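You operate a simulated robot arm through the tools that you are given. There is no shell and no other tool.

The job below is to be done with a simulated robot arm. You get a single attempt, and the scene is never put back.

Task
Set the eyelet in the tab whose size is on the eyelet ticket, with the steel setter of that size.
Fine: push the press slide in for the stroke and draw it out again after. Set down upright: what you pick out. Where these are worked on the way, their far stop is far enough and under half their travel is too little: press slide.

Only the result counts: the job must be done as asked and must still hold three seconds after the hand-in. Knocking over, shifting, dropping, spilling or breaking anything else fails it.

Robot
A 6-joint arm with a fingered hand, fixed in place. Base frame: the origin is on the floor under the middle of its stand, x ahead of it, y to its left, z up. Lengths are in mm, angles in rad, forces in N, time in s.
With the tool pointing down near the work surface it reaches from about 300 to 780 mm from the base axis. Its first joint turns from -2.007 to 2.007 rad. Payload 4 kg.
Tool frame: the origin (TCP) lies between the finger pads and is the grasp point; the fingertips stand 26 mm ahead of it; z points along the fingers, y is the line along which they close. The gripper opens to 164 mm; its body begins 73 mm behind the TCP. The gripper is a hand of 5 fingers: y runs from the thumb to the fingers, the wrist lies at [0, 0, -239] in the tool frame, and closing takes about 1.5 s.
Orientation is that of the tool frame in the base frame, as a unit quaternion [x, y, z, w]. With the fingers straight down and closing along the base's y, the tool's x points along the base's -x, its y along +y and its z along -z.

Tools
- The arm moves only by the tool apply_moves. Its argument "targets" is a list of rows, each a list of 6 numbers: the turn, a rotation vector about the base's x, y, z in rad, then the shift along the base's x, y, z in m. In form: [[ax, ay, az, tx, ty, tz], ...]. A call has 1 to 20 rows; each row shifts and turns the commanded pose from where the row before left it. "claw" is the closure in counts, from 0 (fully open) to 255 (shut), set as the call begins (left out, the last holds). Each row takes 0.2 s and may step no farther than 50 mm and 0.15 rad from the row before; otherwise, or with a gripper value out of range, the whole call is refused. A pose out of reach is approached as far as the arm can. The call stops where the force on the tool passes 90 N (or 10 N more than at its start, if that is more) or the arm is blocked; 0.2 s more then pass. Each finger travels about 45 mm/s and halts on what it meets, pressing with about 24 N; the grip force reading is that of the motor and also rises with nothing between the fingers. The clock runs only during rows and for 0.2 s after the last one: add rows that do not move to give the fingers time. The reply holds the time, the measured pose of the TCP, the force on the tool along the base axes, the opening and the grip force, in the units named above and with some noise, with the torque about the TCP (base axes, N m) and any sound that the robot's microphone picked up.
- Cameras (640 x 400 px; columns grow to the right, rows downward): "scene" is fixed at [398.6, -498.3, 1487.6]; the picture's right is [0.60, -0.80, 0.00], its down [0.72, 0.54, -0.43] and it looks along [0.34, 0.26, 0.90] (base axes); focal length 214 px, centre (320, 200). "wrist" rides on the gripper at [50, -70, -93] in the tool frame; the picture's right is [0.81, 0.59, 0.00], its down [-0.43, 0.60, -0.68] and it looks along [-0.40, 0.55, 0.74] (tool axes); focal length 270 px, centre (320, 200). There is no depth. A picture from a camera that has moved, and an enlarged one, comes with that camera's place and axes in the base frame and with its lens.
- capture(camera): a new picture of that camera. It takes no simulated time.
- raise_lower(by): slides the trunk up (or, below 0, down) by that many mm; the arm rides with it, the base frame stays. It gives what a move gives, with no picture.
- finger_targets(finger1, finger2, finger3, finger4, thumb_bend): sets how far each is bent, from 0 (flat) to 100 (curled in); at 30 the hand is open as for a grip, at 70 the pads meet at the TCP. One left out holds its place. A second passes; each finger stops where it meets its share of the squeeze, and holds until it gets a number again. A gripper value or a shape takes the hand back. It gives what a move gives, with no picture; readings hold the bend of each and the force on the fingers (four entries, about 0 where the hand has none), thumb and palm.
- set_grasp(shape): the hand has 5 fingers and takes this shape, open, in about a second: jaw (thumb against the fingers, like two jaws); tri (thumb and two fingers); tip (a fingertip pinch); poke (one finger out to press); point (the index stretched); flat (the hand flat); cup (the hand cupped); fist (a fist). The gripper value then closes the fingers along that shape, each until it touches; the sizes above hold for jaw. It gives what a move gives, with no picture.
- zoom(camera, box): a new picture of the part [left, top, right, bottom] of that camera's present view, enlarged. It takes no simulated time.
- hand_in(): hands the job in; it is judged then, once.

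Nothing tells you positions but the pictures and the camera data. Unless the task says otherwise, let go and move clear before handing in.

The tools are called after "Call:" as name(argument=value, ...) on one line, values as JSON. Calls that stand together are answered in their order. apply_moves: Moves the arm, as the interface text tells. Its arguments: {"type":"object","properties":{"targets":{"type":"array"},"claw":{"type":"number"}},"required":["targets"]} The other tools are called the same way: raise_lower (by) moves the trunk up or down; set_grasp (shape) gives the hand a shape; finger_targets (finger1, finger2, finger3, finger4, thumb_bend) moves the fingers one by one; capture (camera) takes a picture; zoom (camera, box) takes an enlarged picture of a part of a camera's view; hand_in () hands the job in.

At the start:

```text
clock: 0.0
eef_pos: [110.7, 423.3, 1482.6]
tcp_rot: [0.0, 1.0, -0.001, -0.001]
force: [0.1, 0.9, 0.3]
moment: [-0.01, -0.03, 0.01]
width: 163.9
grasp_force: 0.0
shape: jaw
bend: [30.0, 30.0, 30.0, 30.0, 30.0]
finger forces: [0.0, 0.0, 0.1, 0.0, 0.0, 0.0]
trunk travel left (down, up): [-925.0, 65.0]
```

scene: 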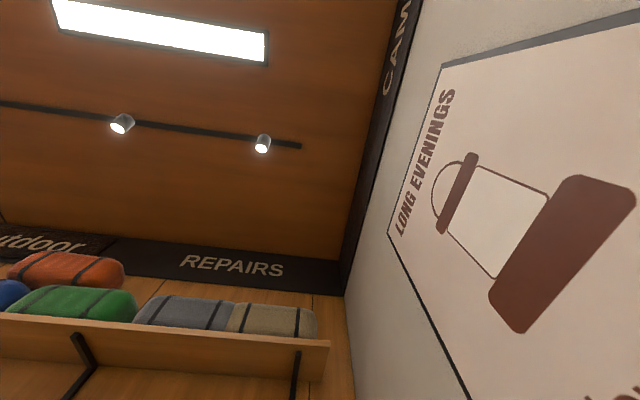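
wrist: 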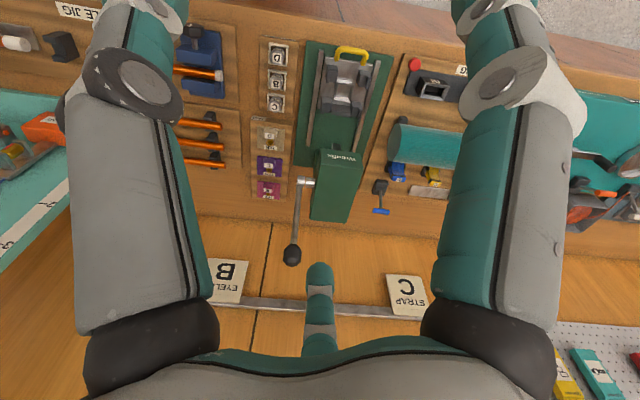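

The scene camera looks at the ceiling, so only the wrist camera shows the bench: an eyelet ticket reading "B", a strap ticket "C", a press with a lever, a slide, and dies labelled in racks. I'll take enlarged views before moving anything.

Call:
zoom(camera="wrist", box=[160, 20, 480, 220])

Call:
zoom(camera="wrist", box=[240, 30, 400, 130])

Call:
zoom(camera="wrist", box=[180, 220, 460, 395])

Call:
zoom(camera="wrist", box=[0, 0, 240, 150])

Call:
zoom(camera="wrist", box=[370, 40, 530, 230])

```text
2.00 times, centred on (320, 120) of wrist
camera zoom: at [60.1, 354.4, 1576.5], right [-0.81, 0.59, 0.0], down [0.43, 0.6, 0.68], along [0.4, 0.55, -0.74], focal length 541 px, centre (320, 360)
```

zoom: 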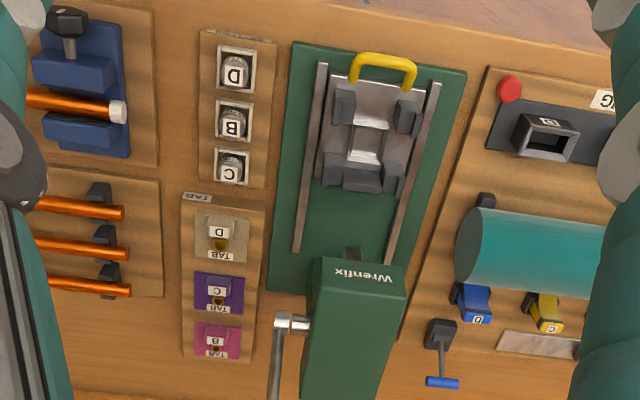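

```text
4.00 times, centred on (320, 80) of wrist
camera zoom: at [60.1, 354.4, 1576.5], right [-0.81, 0.59, 0.0], down [0.43, 0.6, 0.68], along [0.4, 0.55, -0.74], focal length 1081 px, centre (320, 680)
```

zoom: 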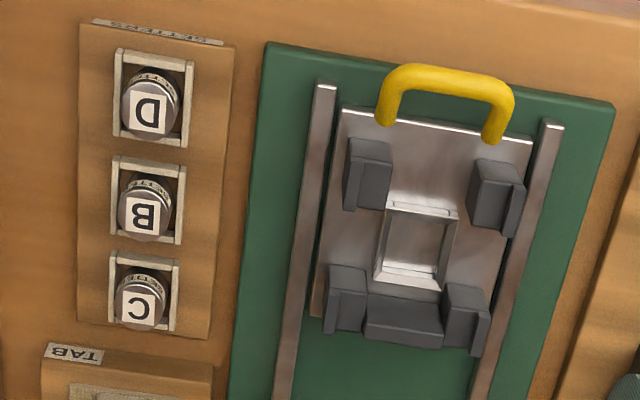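

```text
2.29 times, centred on (320, 308) of wrist
camera zoom: at [60.1, 354.4, 1576.5], right [-0.81, 0.59, 0.0], down [0.43, 0.6, 0.68], along [0.4, 0.55, -0.74], focal length 618 px, centre (320, -46)
```

zoom: 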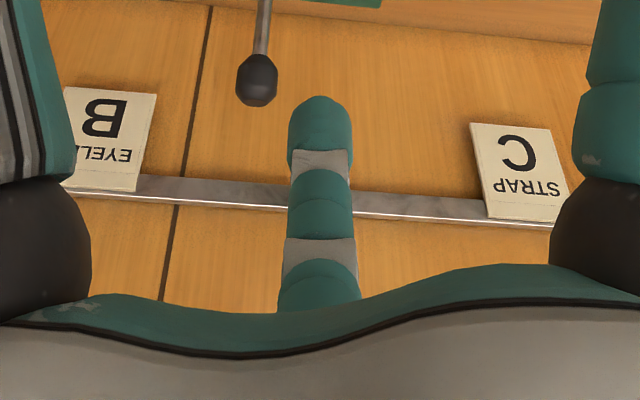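

```text
2.67 times, centred on (120, 75) of wrist
camera zoom: at [60.1, 354.4, 1576.5], right [-0.81, 0.59, 0.0], down [0.43, 0.6, 0.68], along [0.4, 0.55, -0.74], focal length 721 px, centre (853, 533)
```

zoom: 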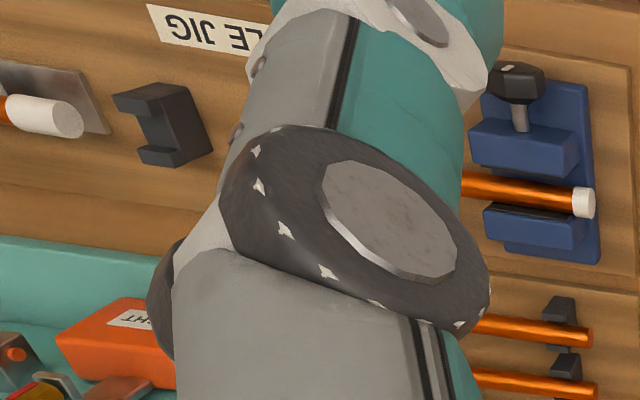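

```text
2.11 times, centred on (450, 135) of wrist
camera zoom: at [60.1, 354.4, 1576.5], right [-0.81, 0.59, 0.0], down [0.43, 0.6, 0.68], along [0.4, 0.55, -0.74], focal length 569 px, centre (46, 337)
```

zoom: 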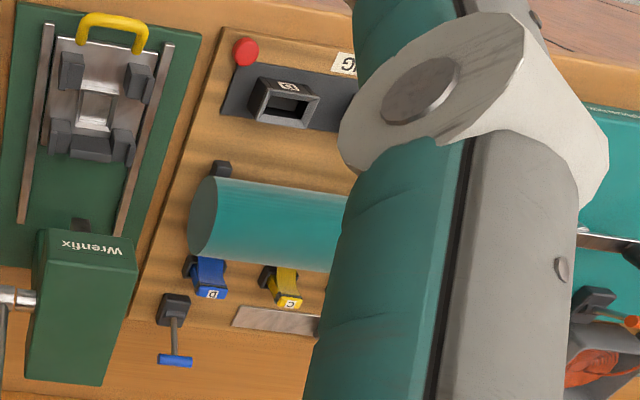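

The ticket for eyelets reads B, the setters (D, B, C) stand in one rack, and the tabs (D, C, B) in another. To find heights, I'll raise the trunk and compare pictures by parallax.

Call:
raise_lower(by=60)

Call:
capture(camera="wrist")

Call:
zoom(camera="wrist", box=[160, 20, 480, 220])

```text
clock: 1.0
eef_pos: [111.5, 424.2, 1542.8]
tcp_rot: [0.0, 1.0, 0.0, 0.0]
force: [0.3, -0.1, 0.3]
moment: [0.01, -0.04, -0.02]
width: 163.6
grasp_force: 0.0
shape: jaw
bend: [30.0, 30.0, 30.0, 30.0, 30.0]
finger forces: [0.1, 0.1, 0.0, 0.1, 0.1, 0.0]
trunk travel left (down, up): [-985.0, 5.0]
```

```text
taken
camera wrist: at [60.1, 354.5, 1636.5], right [-0.81, 0.59, 0.0], down [0.43, 0.6, 0.68], along [0.4, 0.55, -0.74], focal length 270 px, centre (320, 200)
```

wrist: 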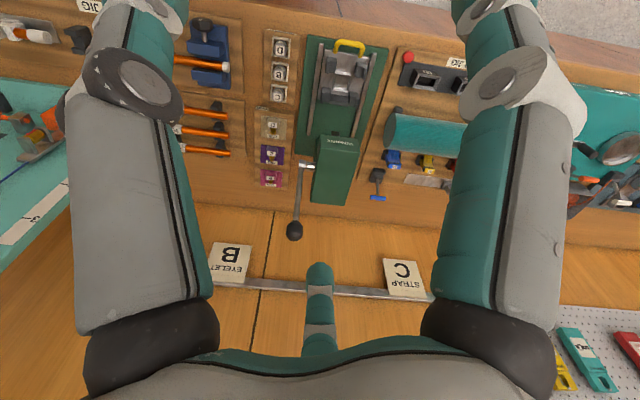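

```text
2.00 times, centred on (320, 120) of wrist
camera zoom: at [60.1, 354.5, 1636.5], right [-0.81, 0.59, 0.0], down [0.43, 0.6, 0.68], along [0.4, 0.55, -0.74], focal length 541 px, centre (320, 360)
```

zoom: 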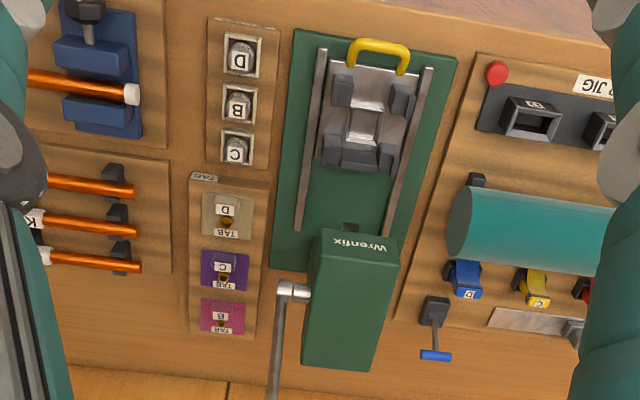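

Parallax puts the rack and press base at roughly z≈880 mm, with the lever knob much higher at about (330, 645, 1290). I'll shift toward the setter side, clear of the lever, and lower the trunk for a closer look.

Call:
apply_moves(targets=[[0, 0, 0, 0.022, -0.031, 0], [0, 0, 0, 0.022, -0.031, 0], [0, 0, 0, 0.023, -0.032, 0]])

Call:
raise_lower(by=-350)

Call:
capture(camera="wrist")

```text
clock: 1.8
eef_pos: [179.1, 327.6, 1544.6]
tcp_rot: [0.0, 1.0, 0.0, 0.0]
force: [1.1, -0.5, -0.1]
moment: [0.02, 0.01, 0.0]
width: 163.9
grasp_force: 0.0
shape: jaw
bend: [30.0, 30.0, 30.0, 30.0, 30.0]
finger forces: [0.0, 0.1, 0.1, 0.0, 0.0, 0.1]
trunk travel left (down, up): [-985.0, 5.0]
```

```text
clock: 5.2
eef_pos: [178.1, 329.4, 1193.6]
tcp_rot: [0.001, 1.0, 0.001, 0.0]
force: [0.3, -0.5, 0.1]
moment: [0.01, 0.0, 0.01]
width: 163.9
grasp_force: 0.1
shape: jaw
bend: [30.0, 30.0, 30.0, 30.0, 30.0]
finger forces: [0.0, 0.0, 0.0, 0.0, 0.1, 0.0]
trunk travel left (down, up): [-635.0, 355.0]
```

```text
taken
camera wrist: at [126.5, 259.8, 1286.5], right [-0.81, 0.59, 0.0], down [0.43, 0.59, 0.68], along [0.4, 0.55, -0.73], focal length 270 px, centre (320, 200)
```

wrist: 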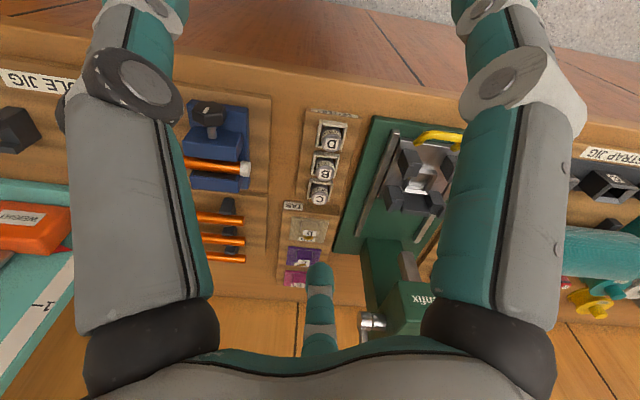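

Call:
zoom(camera="wrist", box=[270, 90, 370, 210])

Call:
zoom(camera="wrist", box=[330, 110, 480, 280])

Call:
zoom(camera="wrist", box=[270, 190, 370, 300])

Call:
zoom(camera="wrist", box=[340, 220, 470, 350])

```text
3.33 times, centred on (320, 150) of wrist
camera zoom: at [126.5, 259.8, 1286.5], right [-0.81, 0.59, 0.0], down [0.43, 0.59, 0.68], along [0.4, 0.55, -0.73], focal length 901 px, centre (320, 367)
```

zoom: 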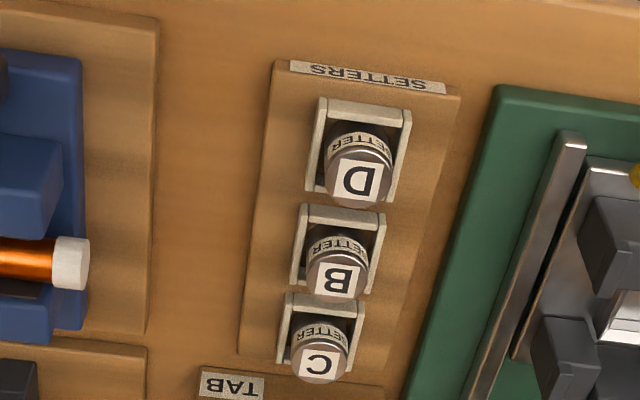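

```text
2.35 times, centred on (405, 195) of wrist
camera zoom: at [126.5, 259.8, 1286.5], right [-0.81, 0.59, 0.0], down [0.43, 0.59, 0.68], along [0.4, 0.55, -0.73], focal length 636 px, centre (120, 212)
```

zoom: 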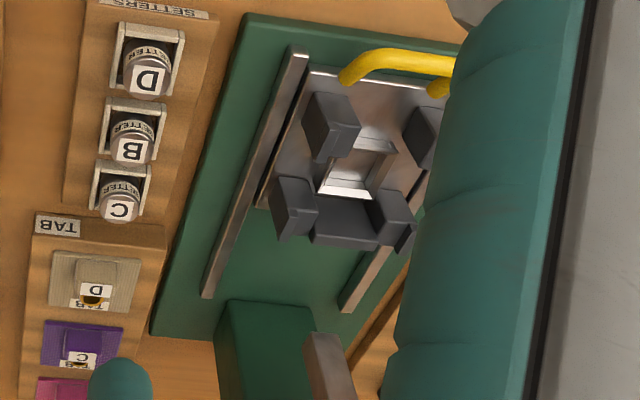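

```text
3.64 times, centred on (320, 245) of wrist
camera zoom: at [126.5, 259.8, 1286.5], right [-0.81, 0.59, 0.0], down [0.43, 0.59, 0.68], along [0.4, 0.55, -0.73], focal length 983 px, centre (320, 36)
```

zoom: 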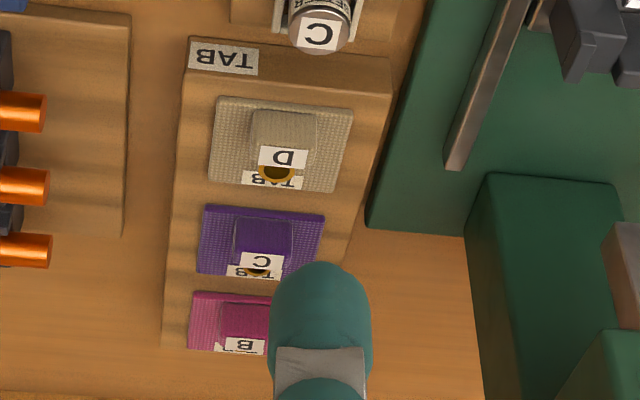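

```text
3.08 times, centred on (405, 285) of wrist
camera zoom: at [126.5, 259.8, 1286.5], right [-0.81, 0.59, 0.0], down [0.43, 0.59, 0.68], along [0.4, 0.55, -0.73], focal length 832 px, centre (58, -62)
```

zoom: 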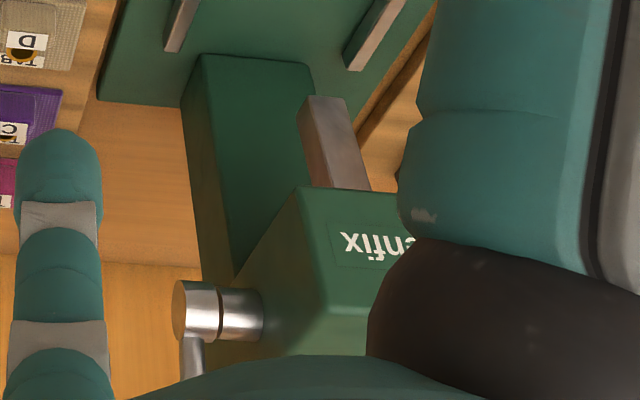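

The setter rack and tab rack stand to one side of the press, and the slide carries a nest with grey posts and a silver square socket. I'll look more closely at the slide and the tabs from other vantage points, first trying a different hand shape for a clearer view.

Call:
set_grasp(shape="flat")

Call:
capture(camera="wrist")

Call:
set_grasp(shape="tip")

Call:
capture(camera="wrist")

```text
clock: 6.1
eef_pos: [177.4, 329.6, 1193.1]
tcp_rot: [-0.001, 1.0, 0.001, 0.0]
force: [0.8, -0.3, 0.3]
moment: [0.05, 0.02, -0.02]
width: 0.1
grasp_force: 0.0
shape: flat
bend: [69.0, 69.0, 69.0, 69.0, 77.0]
finger forces: [0.0, 0.0, 0.0, 0.0, 0.1, 0.0]
trunk travel left (down, up): [-635.0, 355.0]
```

```text
taken
camera wrist: at [126.6, 259.9, 1286.4], right [-0.81, 0.59, 0.0], down [0.43, 0.59, 0.68], along [0.4, 0.55, -0.73], focal length 270 px, centre (320, 200)
```

wrist: 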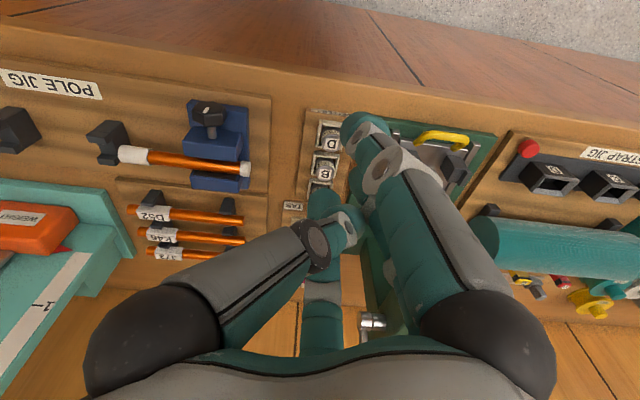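

```text
clock: 7.0
eef_pos: [179.2, 329.4, 1192.6]
tcp_rot: [0.0, 1.0, 0.0, 0.0]
force: [-0.4, -0.3, -0.1]
moment: [0.0, -0.01, 0.02]
width: 164.2
grasp_force: 0.1
shape: tip
bend: [14.0, 30.0, 30.0, 14.0, 30.0]
finger forces: [0.0, 0.1, 0.0, 0.1, 0.0, 0.0]
trunk travel left (down, up): [-635.0, 355.0]
```

```text
taken
camera wrist: at [126.6, 259.9, 1286.5], right [-0.81, 0.59, 0.0], down [0.43, 0.59, 0.68], along [0.4, 0.55, -0.73], focal length 270 px, centre (320, 200)
```

wrist: 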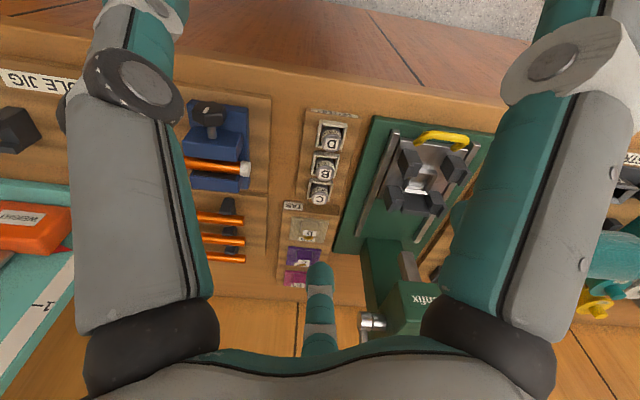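

The hand's own fingers take up much of the view. I'll move single fingers here in free space to learn which is which and where the pads close.

Call:
set_grasp(shape="jaw")

Call:
finger_targets(finger1=65)

Call:
capture(camera="wrist")

Call:
finger_targets(finger2=65)

Call:
capture(camera="wrist")

Call:
finger_targets(thumb_bend=65)

Call:
capture(camera="wrist")

```text
clock: 7.9
eef_pos: [178.1, 328.7, 1192.7]
tcp_rot: [0.0, 1.0, 0.001, 0.001]
force: [0.6, -0.9, -0.6]
moment: [-0.04, -0.01, 0.0]
width: 164.2
grasp_force: 0.1
shape: jaw
bend: [30.0, 30.0, 30.0, 30.0, 30.0]
finger forces: [0.1, 0.0, 0.1, 0.0, 0.0, 0.1]
trunk travel left (down, up): [-635.0, 355.0]
```

```text
clock: 8.9
eef_pos: [178.5, 329.3, 1192.7]
tcp_rot: [0.0, 1.0, 0.001, 0.0]
force: [-0.1, 0.5, -0.4]
moment: [-0.03, 0.01, -0.01]
width: 71.5
grasp_force: 0.1
shape: fingers
bend: [65.0, 30.0, 30.0, 30.0, 30.0]
finger forces: [0.0, 0.0, 0.0, 0.1, 0.0, 0.0]
trunk travel left (down, up): [-635.0, 355.0]
```

```text
taken
camera wrist: at [126.6, 259.9, 1286.4], right [-0.81, 0.59, 0.0], down [0.43, 0.59, 0.68], along [0.4, 0.55, -0.73], focal length 270 px, centre (320, 200)
```

wrist: 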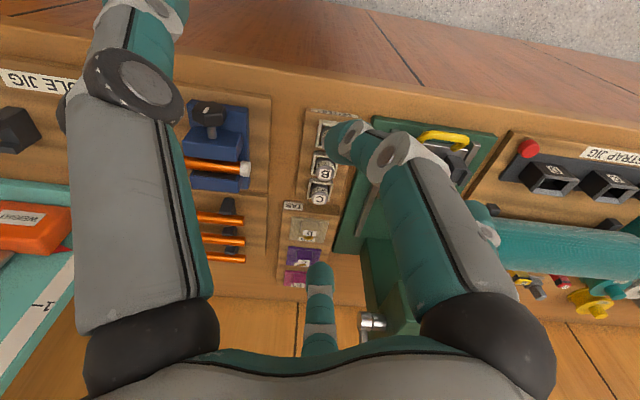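

```text
clock: 9.9
eef_pos: [178.6, 329.2, 1192.7]
tcp_rot: [-0.001, 1.0, 0.001, 0.0]
force: [-0.1, -0.8, -0.3]
moment: [0.0, 0.0, 0.01]
width: 71.3
grasp_force: 0.2
shape: fingers
bend: [65.0, 65.0, 30.0, 30.0, 30.0]
finger forces: [0.1, 0.1, 0.0, 0.0, 0.0, 0.0]
trunk travel left (down, up): [-635.0, 355.0]
```

```text
taken
camera wrist: at [126.6, 259.9, 1286.4], right [-0.81, 0.59, 0.0], down [0.43, 0.59, 0.68], along [0.4, 0.55, -0.73], focal length 270 px, centre (320, 200)
```

wrist: 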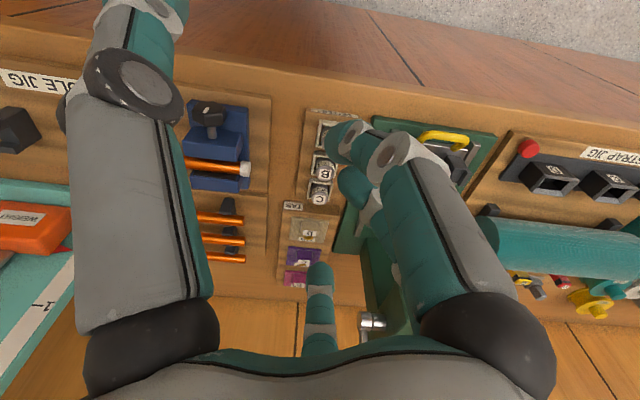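

```text
clock: 10.9
eef_pos: [176.7, 329.9, 1193.4]
tcp_rot: [0.001, 1.0, 0.0, 0.0]
force: [0.3, 0.2, -0.8]
moment: [-0.01, -0.03, -0.01]
width: 6.4
grasp_force: 0.0
shape: fingers
bend: [65.0, 65.0, 30.0, 30.0, 65.0]
finger forces: [0.0, 0.0, 0.1, 0.1, 0.0, 0.0]
trunk travel left (down, up): [-635.0, 355.0]
```

```text
taken
camera wrist: at [126.5, 259.9, 1286.4], right [-0.81, 0.59, 0.0], down [0.43, 0.59, 0.68], along [0.4, 0.55, -0.73], focal length 270 px, centre (320, 200)
```

wrist: 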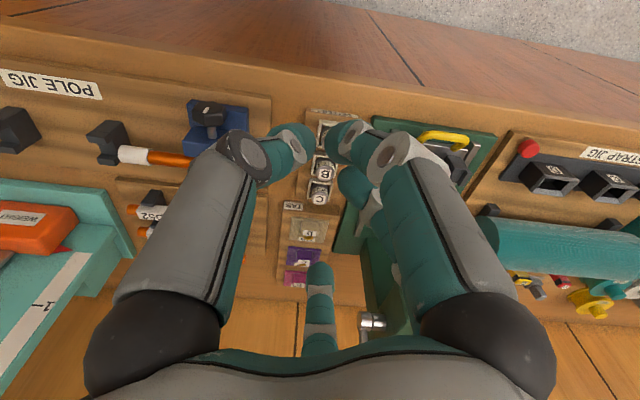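

Call:
finger_targets(finger3=65)

Call:
capture(camera="wrist")

Call:
finger_targets(finger4=65)

Call:
capture(camera="wrist")

Call:
set_grasp(shape="tip")

Call:
apply_moves(targets=[[0, 0, 0, 0, 0, 0], [0, 0, 0, 0, 0, 0], [0, 0, 0, 0, 0, 0], [0, 0, 0, 0, 0, 0], [0, 0, 0, 0, 0, 0], [0, 0, 0, 0, 0, 0], [0, 0, 0, 0, 0, 0]], claw=200)

Call:
capture(camera="wrist")

```text
clock: 11.9
eef_pos: [178.3, 329.6, 1193.7]
tcp_rot: [0.001, 1.0, 0.001, 0.0]
force: [0.8, 0.5, 0.1]
moment: [0.01, -0.02, -0.01]
width: 6.1
grasp_force: 0.0
shape: fingers
bend: [65.0, 65.0, 65.0, 30.0, 65.0]
finger forces: [0.1, 0.0, 0.0, 0.0, 0.1, 0.1]
trunk travel left (down, up): [-635.0, 355.0]
```

```text
taken
camera wrist: at [126.6, 259.9, 1286.4], right [-0.81, 0.59, 0.0], down [0.43, 0.59, 0.68], along [0.4, 0.55, -0.73], focal length 270 px, centre (320, 200)
```

wrist: 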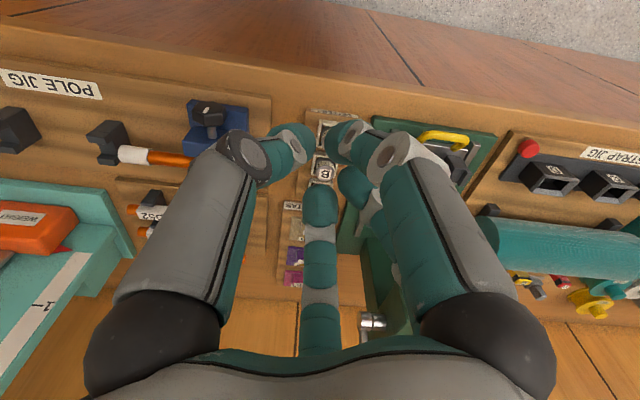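

```text
clock: 12.9
eef_pos: [177.9, 329.0, 1193.0]
tcp_rot: [0.0, 1.0, 0.001, 0.0]
force: [-0.7, 0.4, -0.2]
moment: [0.04, -0.01, 0.02]
width: 6.5
grasp_force: 0.1
shape: fingers
bend: [65.0, 65.0, 65.0, 65.0, 65.0]
finger forces: [0.1, 0.0, 0.0, 0.0, 0.0, 0.0]
trunk travel left (down, up): [-635.0, 355.0]
```

```text
taken
camera wrist: at [126.6, 259.9, 1286.4], right [-0.81, 0.59, 0.0], down [0.43, 0.59, 0.68], along [0.4, 0.55, -0.73], focal length 270 px, centre (320, 200)
```

wrist: 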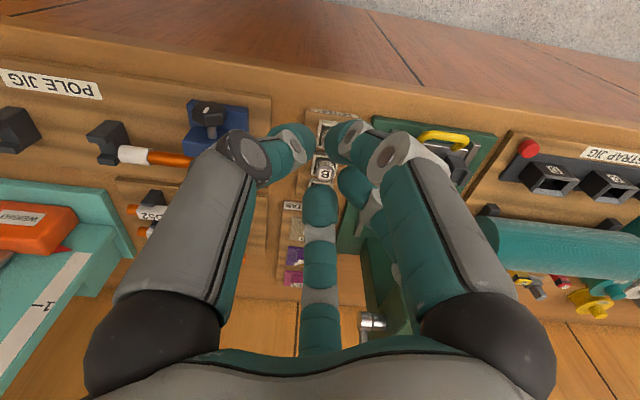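

```text
clock: 13.8
eef_pos: [177.2, 329.7, 1194.1]
tcp_rot: [0.001, 1.0, 0.001, 0.0]
force: [0.1, -0.1, 0.4]
moment: [-0.01, 0.0, 0.03]
width: 164.0
grasp_force: 0.0
shape: tip
bend: [14.0, 30.0, 30.0, 14.0, 30.0]
finger forces: [0.0, 0.0, 0.0, 0.0, 0.1, 0.0]
trunk travel left (down, up): [-635.0, 355.0]
```

```text
clock: 15.4
eef_pos: [178.1, 329.2, 1193.6]
tcp_rot: [-0.001, 1.0, 0.001, 0.0]
force: [0.2, -0.1, 0.4]
moment: [0.0, 0.0, 0.03]
width: 35.8
grasp_force: 0.1
shape: tip
bend: [14.0, 53.0, 53.0, 14.0, 70.0]
finger forces: [0.0, 0.0, 0.0, 0.0, 0.0, 0.0]
trunk travel left (down, up): [-635.0, 355.0]
```

```text
taken
camera wrist: at [126.5, 259.9, 1286.4], right [-0.81, 0.59, 0.0], down [0.43, 0.59, 0.68], along [0.4, 0.55, -0.73], focal length 270 px, centre (320, 200)
```

wrist: 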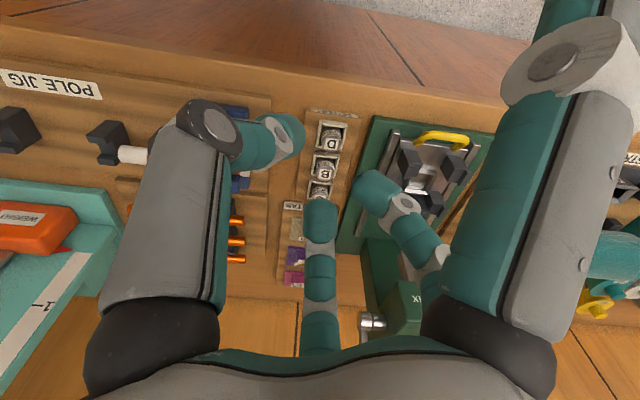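

Image left is the thumb, and image right is finger 1 with the others behind it. I'll flatten the fingers for a wider window and move over the slide nest, which I take to be near (156, 583, 940).

Call:
finger_targets(finger1=0, finger2=0, finger3=0, finger4=0, thumb_bend=0)

Call:
apply_moves(targets=[[0, 0, 0, -0.028, 0.033, -0.02], [0, 0, 0, -0.028, 0.033, -0.02], [0, 0, 0, -0.028, 0.033, -0.02], [0, 0, 0, -0.027, 0.033, -0.02], [0, 0, 0, 0, 0, 0]])

Call:
capture(camera="wrist")

```text
clock: 16.4
eef_pos: [177.8, 330.9, 1193.7]
tcp_rot: [0.0, 1.0, 0.001, 0.0]
force: [0.5, -0.8, -0.7]
moment: [0.01, 0.02, -0.02]
width: 123.7
grasp_force: 0.0
shape: fingers
bend: [1.0, 1.0, 1.0, 1.0, 0.0]
finger forces: [0.0, 0.1, 0.1, 0.0, 0.0, 0.0]
trunk travel left (down, up): [-635.0, 355.0]
```

```text
clock: 17.6
eef_pos: [66.2, 460.4, 1112.8]
tcp_rot: [-0.001, 1.0, 0.001, -0.001]
force: [-0.7, 0.4, -0.3]
moment: [0.01, 0.02, -0.01]
width: 123.5
grasp_force: 0.1
shape: fingers
bend: [1.0, 1.0, 1.0, 1.0, 0.0]
finger forces: [0.0, 0.0, 0.0, 0.0, 0.0, 0.0]
trunk travel left (down, up): [-635.0, 355.0]
```

```text
taken
camera wrist: at [16.0, 390.2, 1206.0], right [-0.81, 0.59, 0.0], down [0.43, 0.59, 0.68], along [0.4, 0.55, -0.73], focal length 270 px, centre (320, 200)
```

wrist: 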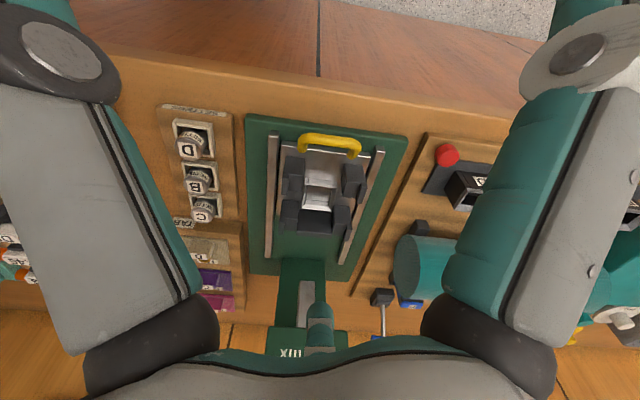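

Call:
zoom(camera="wrist", box=[240, 110, 410, 290])

Call:
zoom(camera="wrist", box=[260, 120, 380, 250])

Call:
zoom(camera="wrist", box=[150, 100, 250, 320])

Call:
zoom(camera="wrist", box=[150, 95, 240, 235])

```text
2.22 times, centred on (325, 200) of wrist
camera zoom: at [16.0, 390.2, 1206.0], right [-0.81, 0.59, 0.0], down [0.43, 0.59, 0.68], along [0.4, 0.55, -0.73], focal length 601 px, centre (309, 200)
```

zoom: 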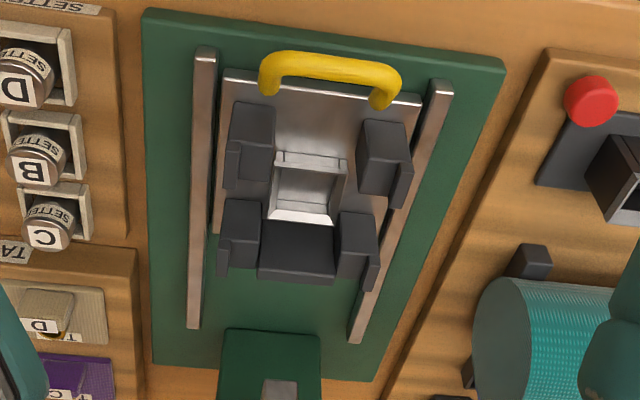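

```text
3.08 times, centred on (320, 185) of wrist
camera zoom: at [16.0, 390.2, 1206.0], right [-0.81, 0.59, 0.0], down [0.43, 0.59, 0.68], along [0.4, 0.55, -0.73], focal length 832 px, centre (320, 246)
```

zoom: 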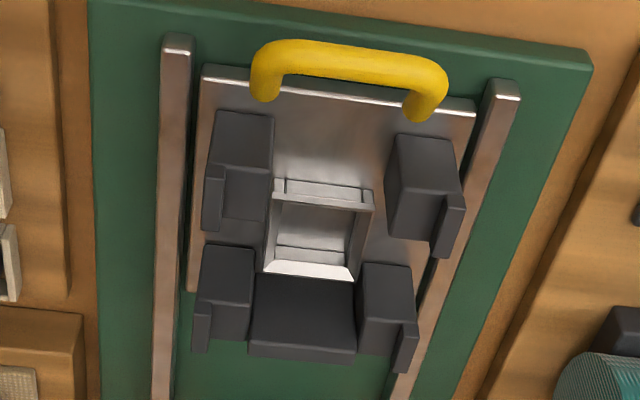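

```text
1.82 times, centred on (200, 210) of wrist
camera zoom: at [16.0, 390.2, 1206.0], right [-0.81, 0.59, 0.0], down [0.43, 0.59, 0.68], along [0.4, 0.55, -0.73], focal length 491 px, centre (538, 182)
```

zoom: 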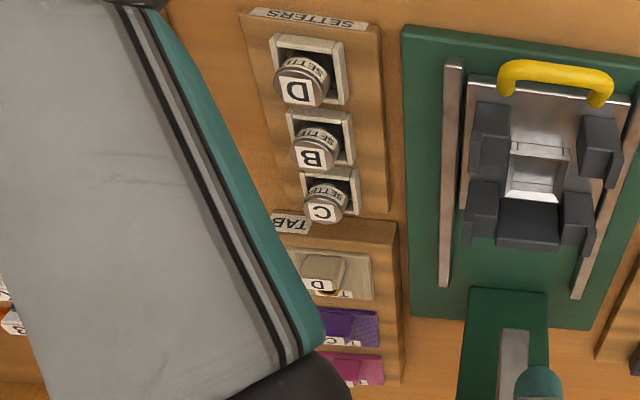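

```text
2.86 times, centred on (195, 165) of wrist
camera zoom: at [16.0, 390.2, 1206.0], right [-0.81, 0.59, 0.0], down [0.43, 0.59, 0.68], along [0.4, 0.55, -0.73], focal length 772 px, centre (677, 300)
```

zoom: 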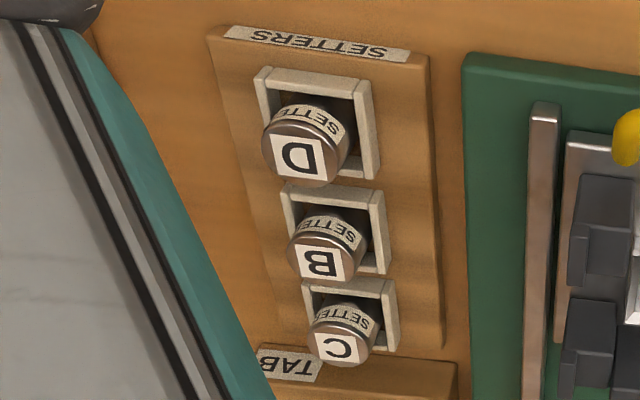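

Setter B stands at roughly (270, 470) and the nest at (156, 583), with the bench turned about 45° from the base frame. The tabs lie further out, so I'll look at them from a point well clear of the lever.

Call:
apply_moves(targets=[[0, 0, 0, 0.03, -0.03, 0.02], [0, 0, 0, 0.04, -0.02, 0], [0, 0, 0, 0.045, -0.01, 0], [0, 0, 0, 0.045, -0.005, 0], [0, 0, 0, 0.045, -0.005, 0], [0, 0, 0, 0.03, 0, 0], [0, 0, 0, 0, 0, 0]])

Call:
capture(camera="wrist")

Call:
zoom(camera="wrist", box=[250, 170, 400, 310])

```text
clock: 19.2
eef_pos: [302.4, 390.8, 1133.8]
tcp_rot: [0.001, 1.0, 0.0, 0.0]
force: [0.3, -0.7, 0.0]
moment: [0.02, 0.01, -0.01]
width: 123.8
grasp_force: 0.1
shape: fingers
bend: [1.0, 1.0, 1.0, 1.0, 0.0]
finger forces: [0.0, 0.1, 0.0, 0.0, 0.0, 0.0]
trunk travel left (down, up): [-635.0, 355.0]
```

```text
taken
camera wrist: at [250.5, 320.5, 1227.6], right [-0.81, 0.59, 0.0], down [0.43, 0.6, 0.68], along [0.4, 0.55, -0.74], focal length 270 px, centre (320, 200)
```

wrist: 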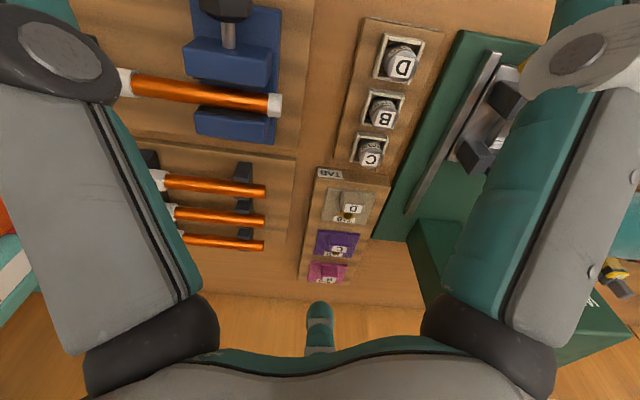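

```text
2.86 times, centred on (325, 240) of wrist
camera zoom: at [250.5, 320.5, 1227.6], right [-0.81, 0.59, 0.0], down [0.43, 0.6, 0.68], along [0.4, 0.55, -0.74], focal length 772 px, centre (306, 86)
```

zoom: 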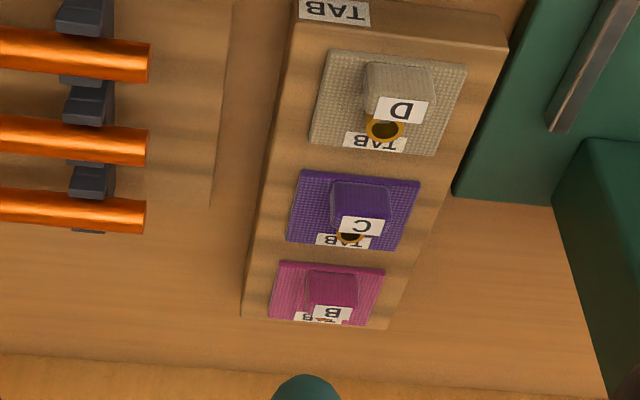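

Zoomed pictures come out sharp, so tight zooms will serve instead of going close. I'll examine the tabs, the setters and the slide in detail.

Call:
zoom(camera="wrist", box=[295, 255, 355, 290])

Call:
zoom(camera="wrist", box=[310, 180, 380, 230])

Call:
zoom(camera="wrist", box=[340, 20, 430, 170])

Call:
zoom(camera="wrist", box=[425, 40, 545, 190])

```text
10.67 times, centred on (325, 272) of wrist
camera zoom: at [250.5, 320.5, 1227.6], right [-0.81, 0.59, 0.0], down [0.43, 0.6, 0.68], along [0.4, 0.55, -0.74], focal length 2883 px, centre (267, -573)
```

zoom: 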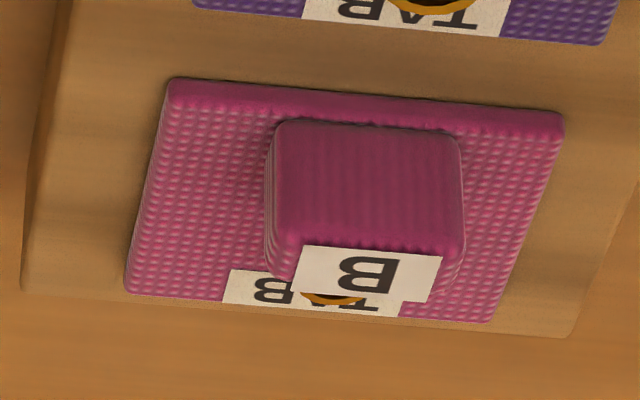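

```text
8.00 times, centred on (345, 205) of wrist
camera zoom: at [250.5, 320.5, 1227.6], right [-0.81, 0.59, 0.0], down [0.43, 0.6, 0.68], along [0.4, 0.55, -0.74], focal length 2162 px, centre (120, 160)
```

zoom: 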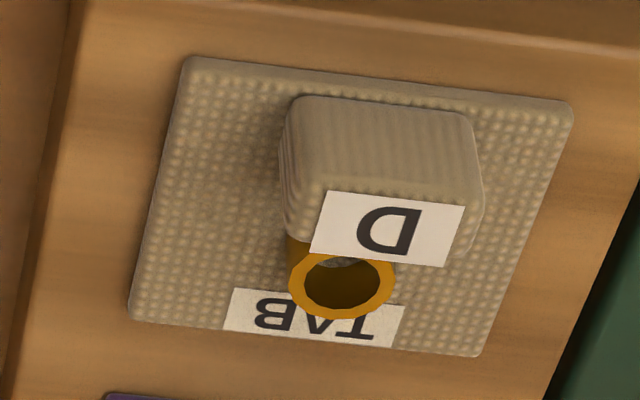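

```text
2.67 times, centred on (385, 95) of wrist
camera zoom: at [250.5, 320.5, 1227.6], right [-0.81, 0.59, 0.0], down [0.43, 0.6, 0.68], along [0.4, 0.55, -0.74], focal length 721 px, centre (147, 480)
```

zoom: 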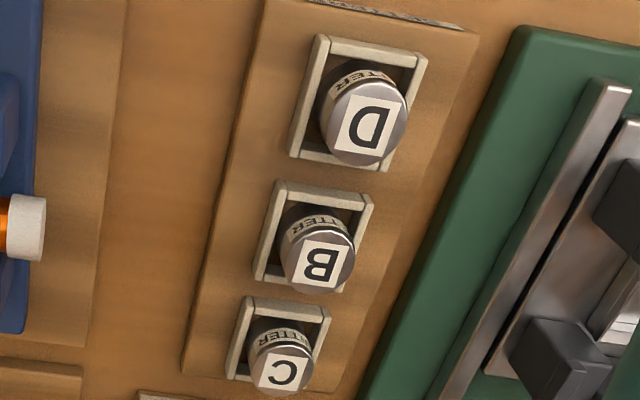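

```text
2.67 times, centred on (485, 115) of wrist
camera zoom: at [250.5, 320.5, 1227.6], right [-0.81, 0.59, 0.0], down [0.43, 0.6, 0.68], along [0.4, 0.55, -0.74], focal length 721 px, centre (-120, 427)
```

zoom: 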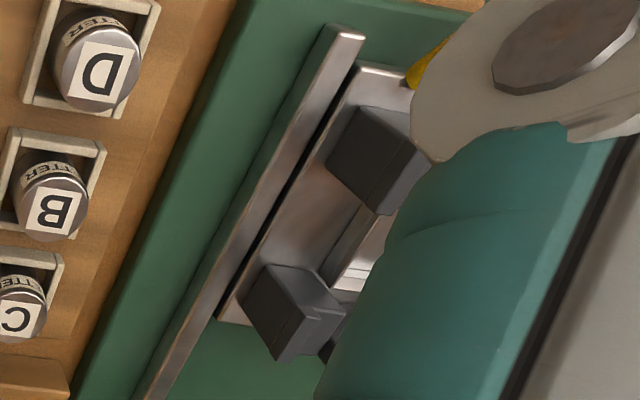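

Each tab has a block as a grip lug near its front edge and a tall loose eyelet standing at its centre. The slide's posts look made to carry the tab plate, with the setter in the silver well below. I'll now collect tight zooms from several vantage points to fix exact positions.

Call:
zoom(camera="wrist", box=[352, 82, 412, 132])

Call:
zoom(camera="wrist", box=[295, 160, 395, 290])

Call:
apply_moves(targets=[[0, 0, 0, 0.04, -0.03, 0], [0, 0, 0, 0.04, -0.03, 0], [0, 0, 0, 0.04, -0.02, 0], [0, 0, 0, 0.04, -0.01, 0], [0, 0, 0, 0, 0, 0]])

Call:
capture(camera="wrist")

```text
8.00 times, centred on (382, 107) of wrist
camera zoom: at [250.5, 320.5, 1227.6], right [-0.81, 0.59, 0.0], down [0.43, 0.6, 0.68], along [0.4, 0.55, -0.74], focal length 2162 px, centre (-176, 944)
```

zoom: 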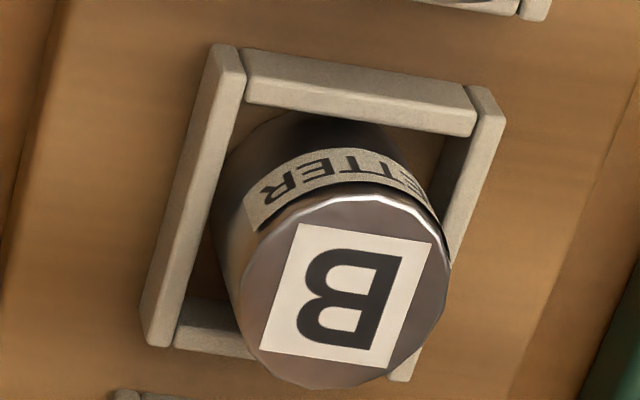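

```text
3.08 times, centred on (345, 225) of wrist
camera zoom: at [250.5, 320.5, 1227.6], right [-0.81, 0.59, 0.0], down [0.43, 0.6, 0.68], along [0.4, 0.55, -0.74], focal length 832 px, centre (243, 123)
```

zoom: 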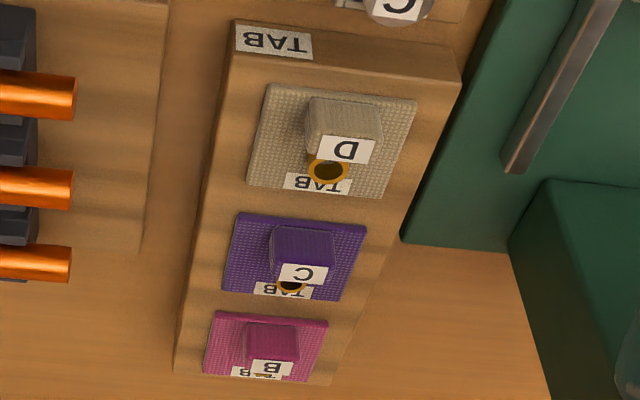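

```text
clock: 20.4
eef_pos: [463.5, 301.0, 1135.7]
tcp_rot: [0.0, 1.0, 0.0, -0.001]
force: [-0.3, -0.5, -0.1]
moment: [0.02, 0.0, -0.01]
width: 123.6
grasp_force: 0.0
shape: fingers
bend: [1.0, 1.0, 1.0, 1.0, 0.0]
finger forces: [0.0, 0.0, 0.0, 0.0, 0.0, 0.1]
trunk travel left (down, up): [-635.0, 355.0]
```

```text
taken
camera wrist: at [412.1, 231.0, 1227.8], right [-0.81, 0.59, 0.0], down [0.43, 0.59, 0.68], along [0.4, 0.55, -0.73], focal length 270 px, centre (320, 200)
```

wrist: 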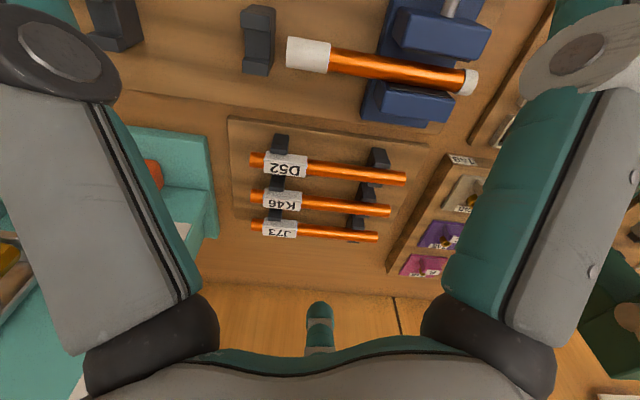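

Call:
zoom(camera="wrist", box=[390, 150, 490, 290])

Call:
apply_moves(targets=[[0, 0, 0.15, 0.02, 0, 0.0], [0, 0, 0.15, 0.02, 0, 0], [0, 0, 0.15, 0.02, 0.02, 0], [0, 0, 0.15, 0.02, 0.02, 0], [0, 0, 0.15, 0.0, 0.02, 0], [0, 0, 0.035, 0, 0.02, 0], [0, 0, 0, 0, 0, 0]])

Call:
capture(camera="wrist")

```text
2.86 times, centred on (440, 220) of wrist
camera zoom: at [412.1, 231.0, 1227.8], right [-0.81, 0.59, 0.0], down [0.43, 0.59, 0.68], along [0.4, 0.55, -0.73], focal length 772 px, centre (-23, 143)
```

zoom: 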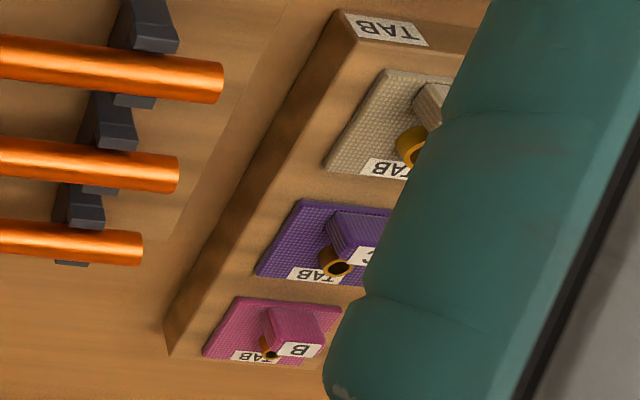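

```text
clock: 22.0
eef_pos: [541.7, 382.4, 1133.3]
tcp_rot: [-0.383, 0.924, 0.002, 0.003]
force: [0.4, 0.1, 0.1]
moment: [-0.02, -0.01, -0.01]
width: 123.5
grasp_force: 0.2
shape: fingers
bend: [1.0, 1.0, 1.0, 1.0, 0.0]
finger forces: [0.1, 0.0, 0.0, 0.0, 0.0, 0.0]
trunk travel left (down, up): [-635.0, 355.0]
```

```text
taken
camera wrist: at [554.5, 296.4, 1225.9], right [-0.99, -0.16, -0.01], down [-0.12, 0.72, 0.68], along [-0.1, 0.67, -0.73], focal length 270 px, centre (320, 200)
```

wrist: 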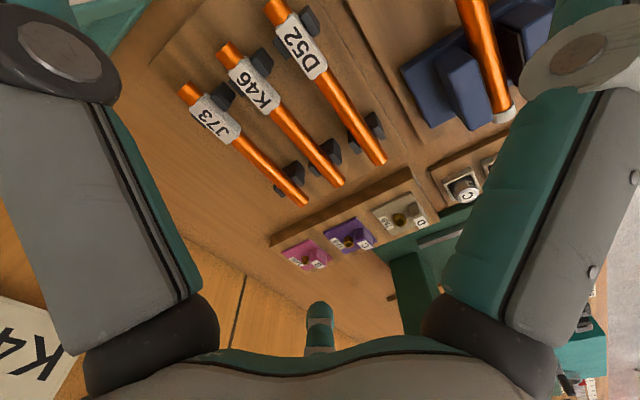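

Call:
zoom(camera="wrist", box=[265, 190, 435, 280])

Call:
zoom(camera="wrist", box=[270, 230, 345, 280])

Call:
zoom(camera="wrist", box=[370, 170, 520, 360])

```text
3.76 times, centred on (350, 235) of wrist
camera zoom: at [554.5, 296.4, 1225.9], right [-0.99, -0.16, -0.01], down [-0.12, 0.72, 0.68], along [-0.1, 0.67, -0.73], focal length 1018 px, centre (207, 68)
```

zoom: 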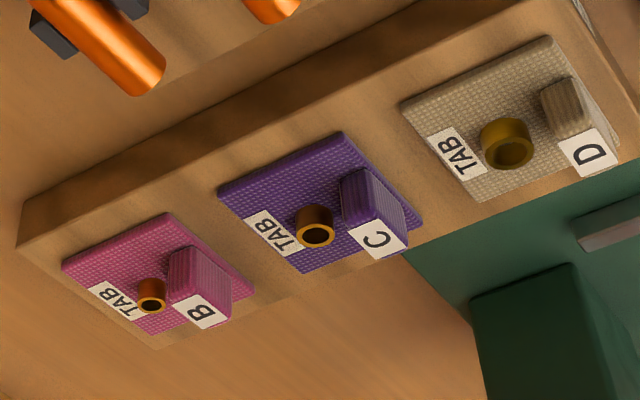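

```text
8.00 times, centred on (308, 255) of wrist
camera zoom: at [554.5, 296.4, 1225.9], right [-0.99, -0.16, -0.01], down [-0.12, 0.72, 0.68], along [-0.1, 0.67, -0.73], focal length 2162 px, centre (420, -240)
```

zoom: 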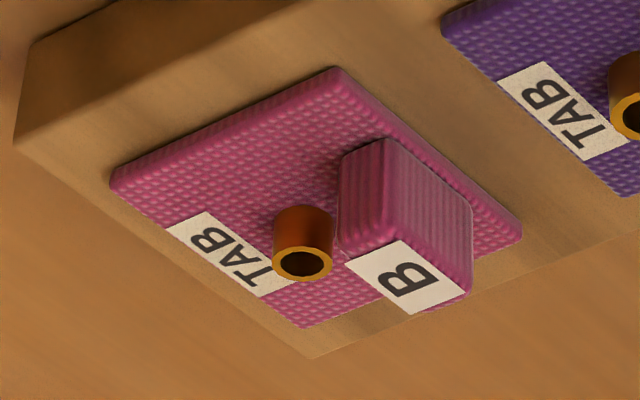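

```text
2.11 times, centred on (445, 265) of wrist
camera zoom: at [554.5, 296.4, 1225.9], right [-0.99, -0.16, -0.01], down [-0.12, 0.72, 0.68], along [-0.1, 0.67, -0.73], focal length 569 px, centre (57, 63)
```

zoom: 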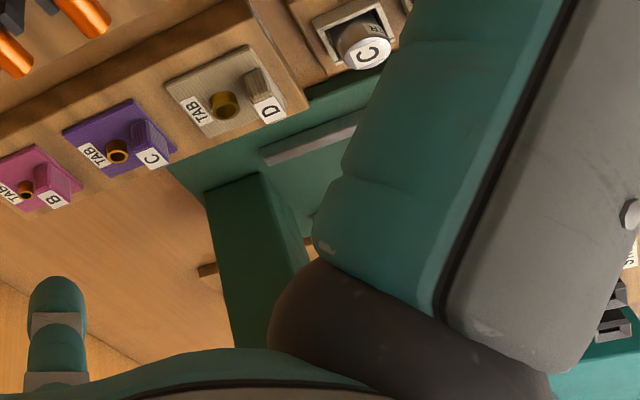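

Call:
apply_moves(targets=[[0, 0, 0, 0, 0, 0], [0, 0, 0, 0, 0, 0], [0, 0, 0, 0, 0, 0]])

Call:
zoom(camera="wrist", box=[265, 190, 435, 280])

Call:
zoom(camera="wrist", box=[420, 150, 500, 210])

```text
clock: 22.8
eef_pos: [541.3, 381.3, 1133.4]
tcp_rot: [-0.382, 0.924, 0.001, 0.004]
force: [0.3, -1.0, -0.7]
moment: [-0.01, -0.01, -0.02]
width: 123.6
grasp_force: 0.0
shape: fingers
bend: [1.0, 1.0, 1.0, 1.0, 0.0]
finger forces: [0.1, 0.0, 0.1, 0.0, 0.0, 0.0]
trunk travel left (down, up): [-635.0, 355.0]
```

```text
3.76 times, centred on (350, 235) of wrist
camera zoom: at [554.4, 296.2, 1225.8], right [-0.99, -0.16, -0.01], down [-0.12, 0.72, 0.68], along [-0.1, 0.67, -0.73], focal length 1018 px, centre (207, 68)
```

zoom: 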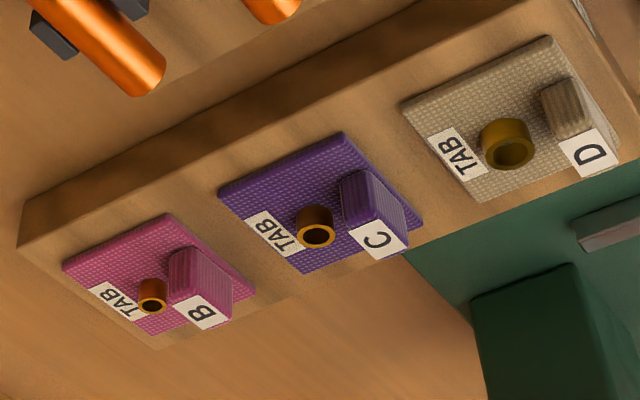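

```text
6.67 times, centred on (460, 180) of wrist
camera zoom: at [554.4, 296.2, 1225.8], right [-0.99, -0.16, -0.01], down [-0.12, 0.72, 0.68], along [-0.1, 0.67, -0.73], focal length 1802 px, centre (-613, 333)
```

zoom: 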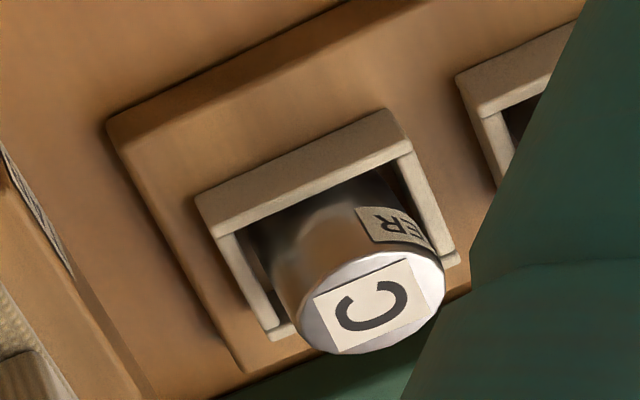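

Tab B's plate spans about f=831–896 mm along the bench's away direction, which puts its grip block about 856 mm from the base axis. That is beyond the stated vertical reach, so I'll narrow the hand and test the reach at a safe height away from the lever.

Call:
set_grasp(shape="jaw")

Call:
apply_moves(targets=[[0, 0, 0, 0, 0, 0.02], [0, 0, 0, -0.03, 0.03, 0.01], [0, 0, 0, -0.03, 0.03, 0], [0, 0, 0, -0.02, 0.02, 0], [0, 0, 0, 0.03, 0.03, 0], [0, 0, 0, 0.03, 0.03, 0], [0, 0, 0, 0, 0, 0], [0, 0, 0, 0, 0, 0]], claw=150)

```text
clock: 23.7
eef_pos: [541.8, 381.6, 1133.4]
tcp_rot: [-0.382, 0.924, 0.001, 0.003]
force: [0.0, 0.9, -0.2]
moment: [0.03, -0.01, 0.03]
width: 163.9
grasp_force: 0.0
shape: jaw
bend: [30.0, 30.0, 30.0, 30.0, 30.0]
finger forces: [0.0, 0.1, 0.1, 0.0, 0.0, 0.0]
trunk travel left (down, up): [-635.0, 355.0]
```

```text
clock: 25.5
eef_pos: [492.5, 487.9, 1106.3]
tcp_rot: [-0.383, 0.924, 0.004, 0.005]
force: [0.4, 0.5, -0.5]
moment: [0.01, 0.0, 0.01]
width: 68.0
grasp_force: 0.2
shape: jaw
bend: [41.0, 41.0, 41.0, 41.0, 70.0]
finger forces: [0.0, 0.1, 0.1, 0.1, 0.0, 0.0]
out of reach, approached as far as the arm can: row 1, 2, 5, 6
trunk travel left (down, up): [-635.0, 355.0]
```

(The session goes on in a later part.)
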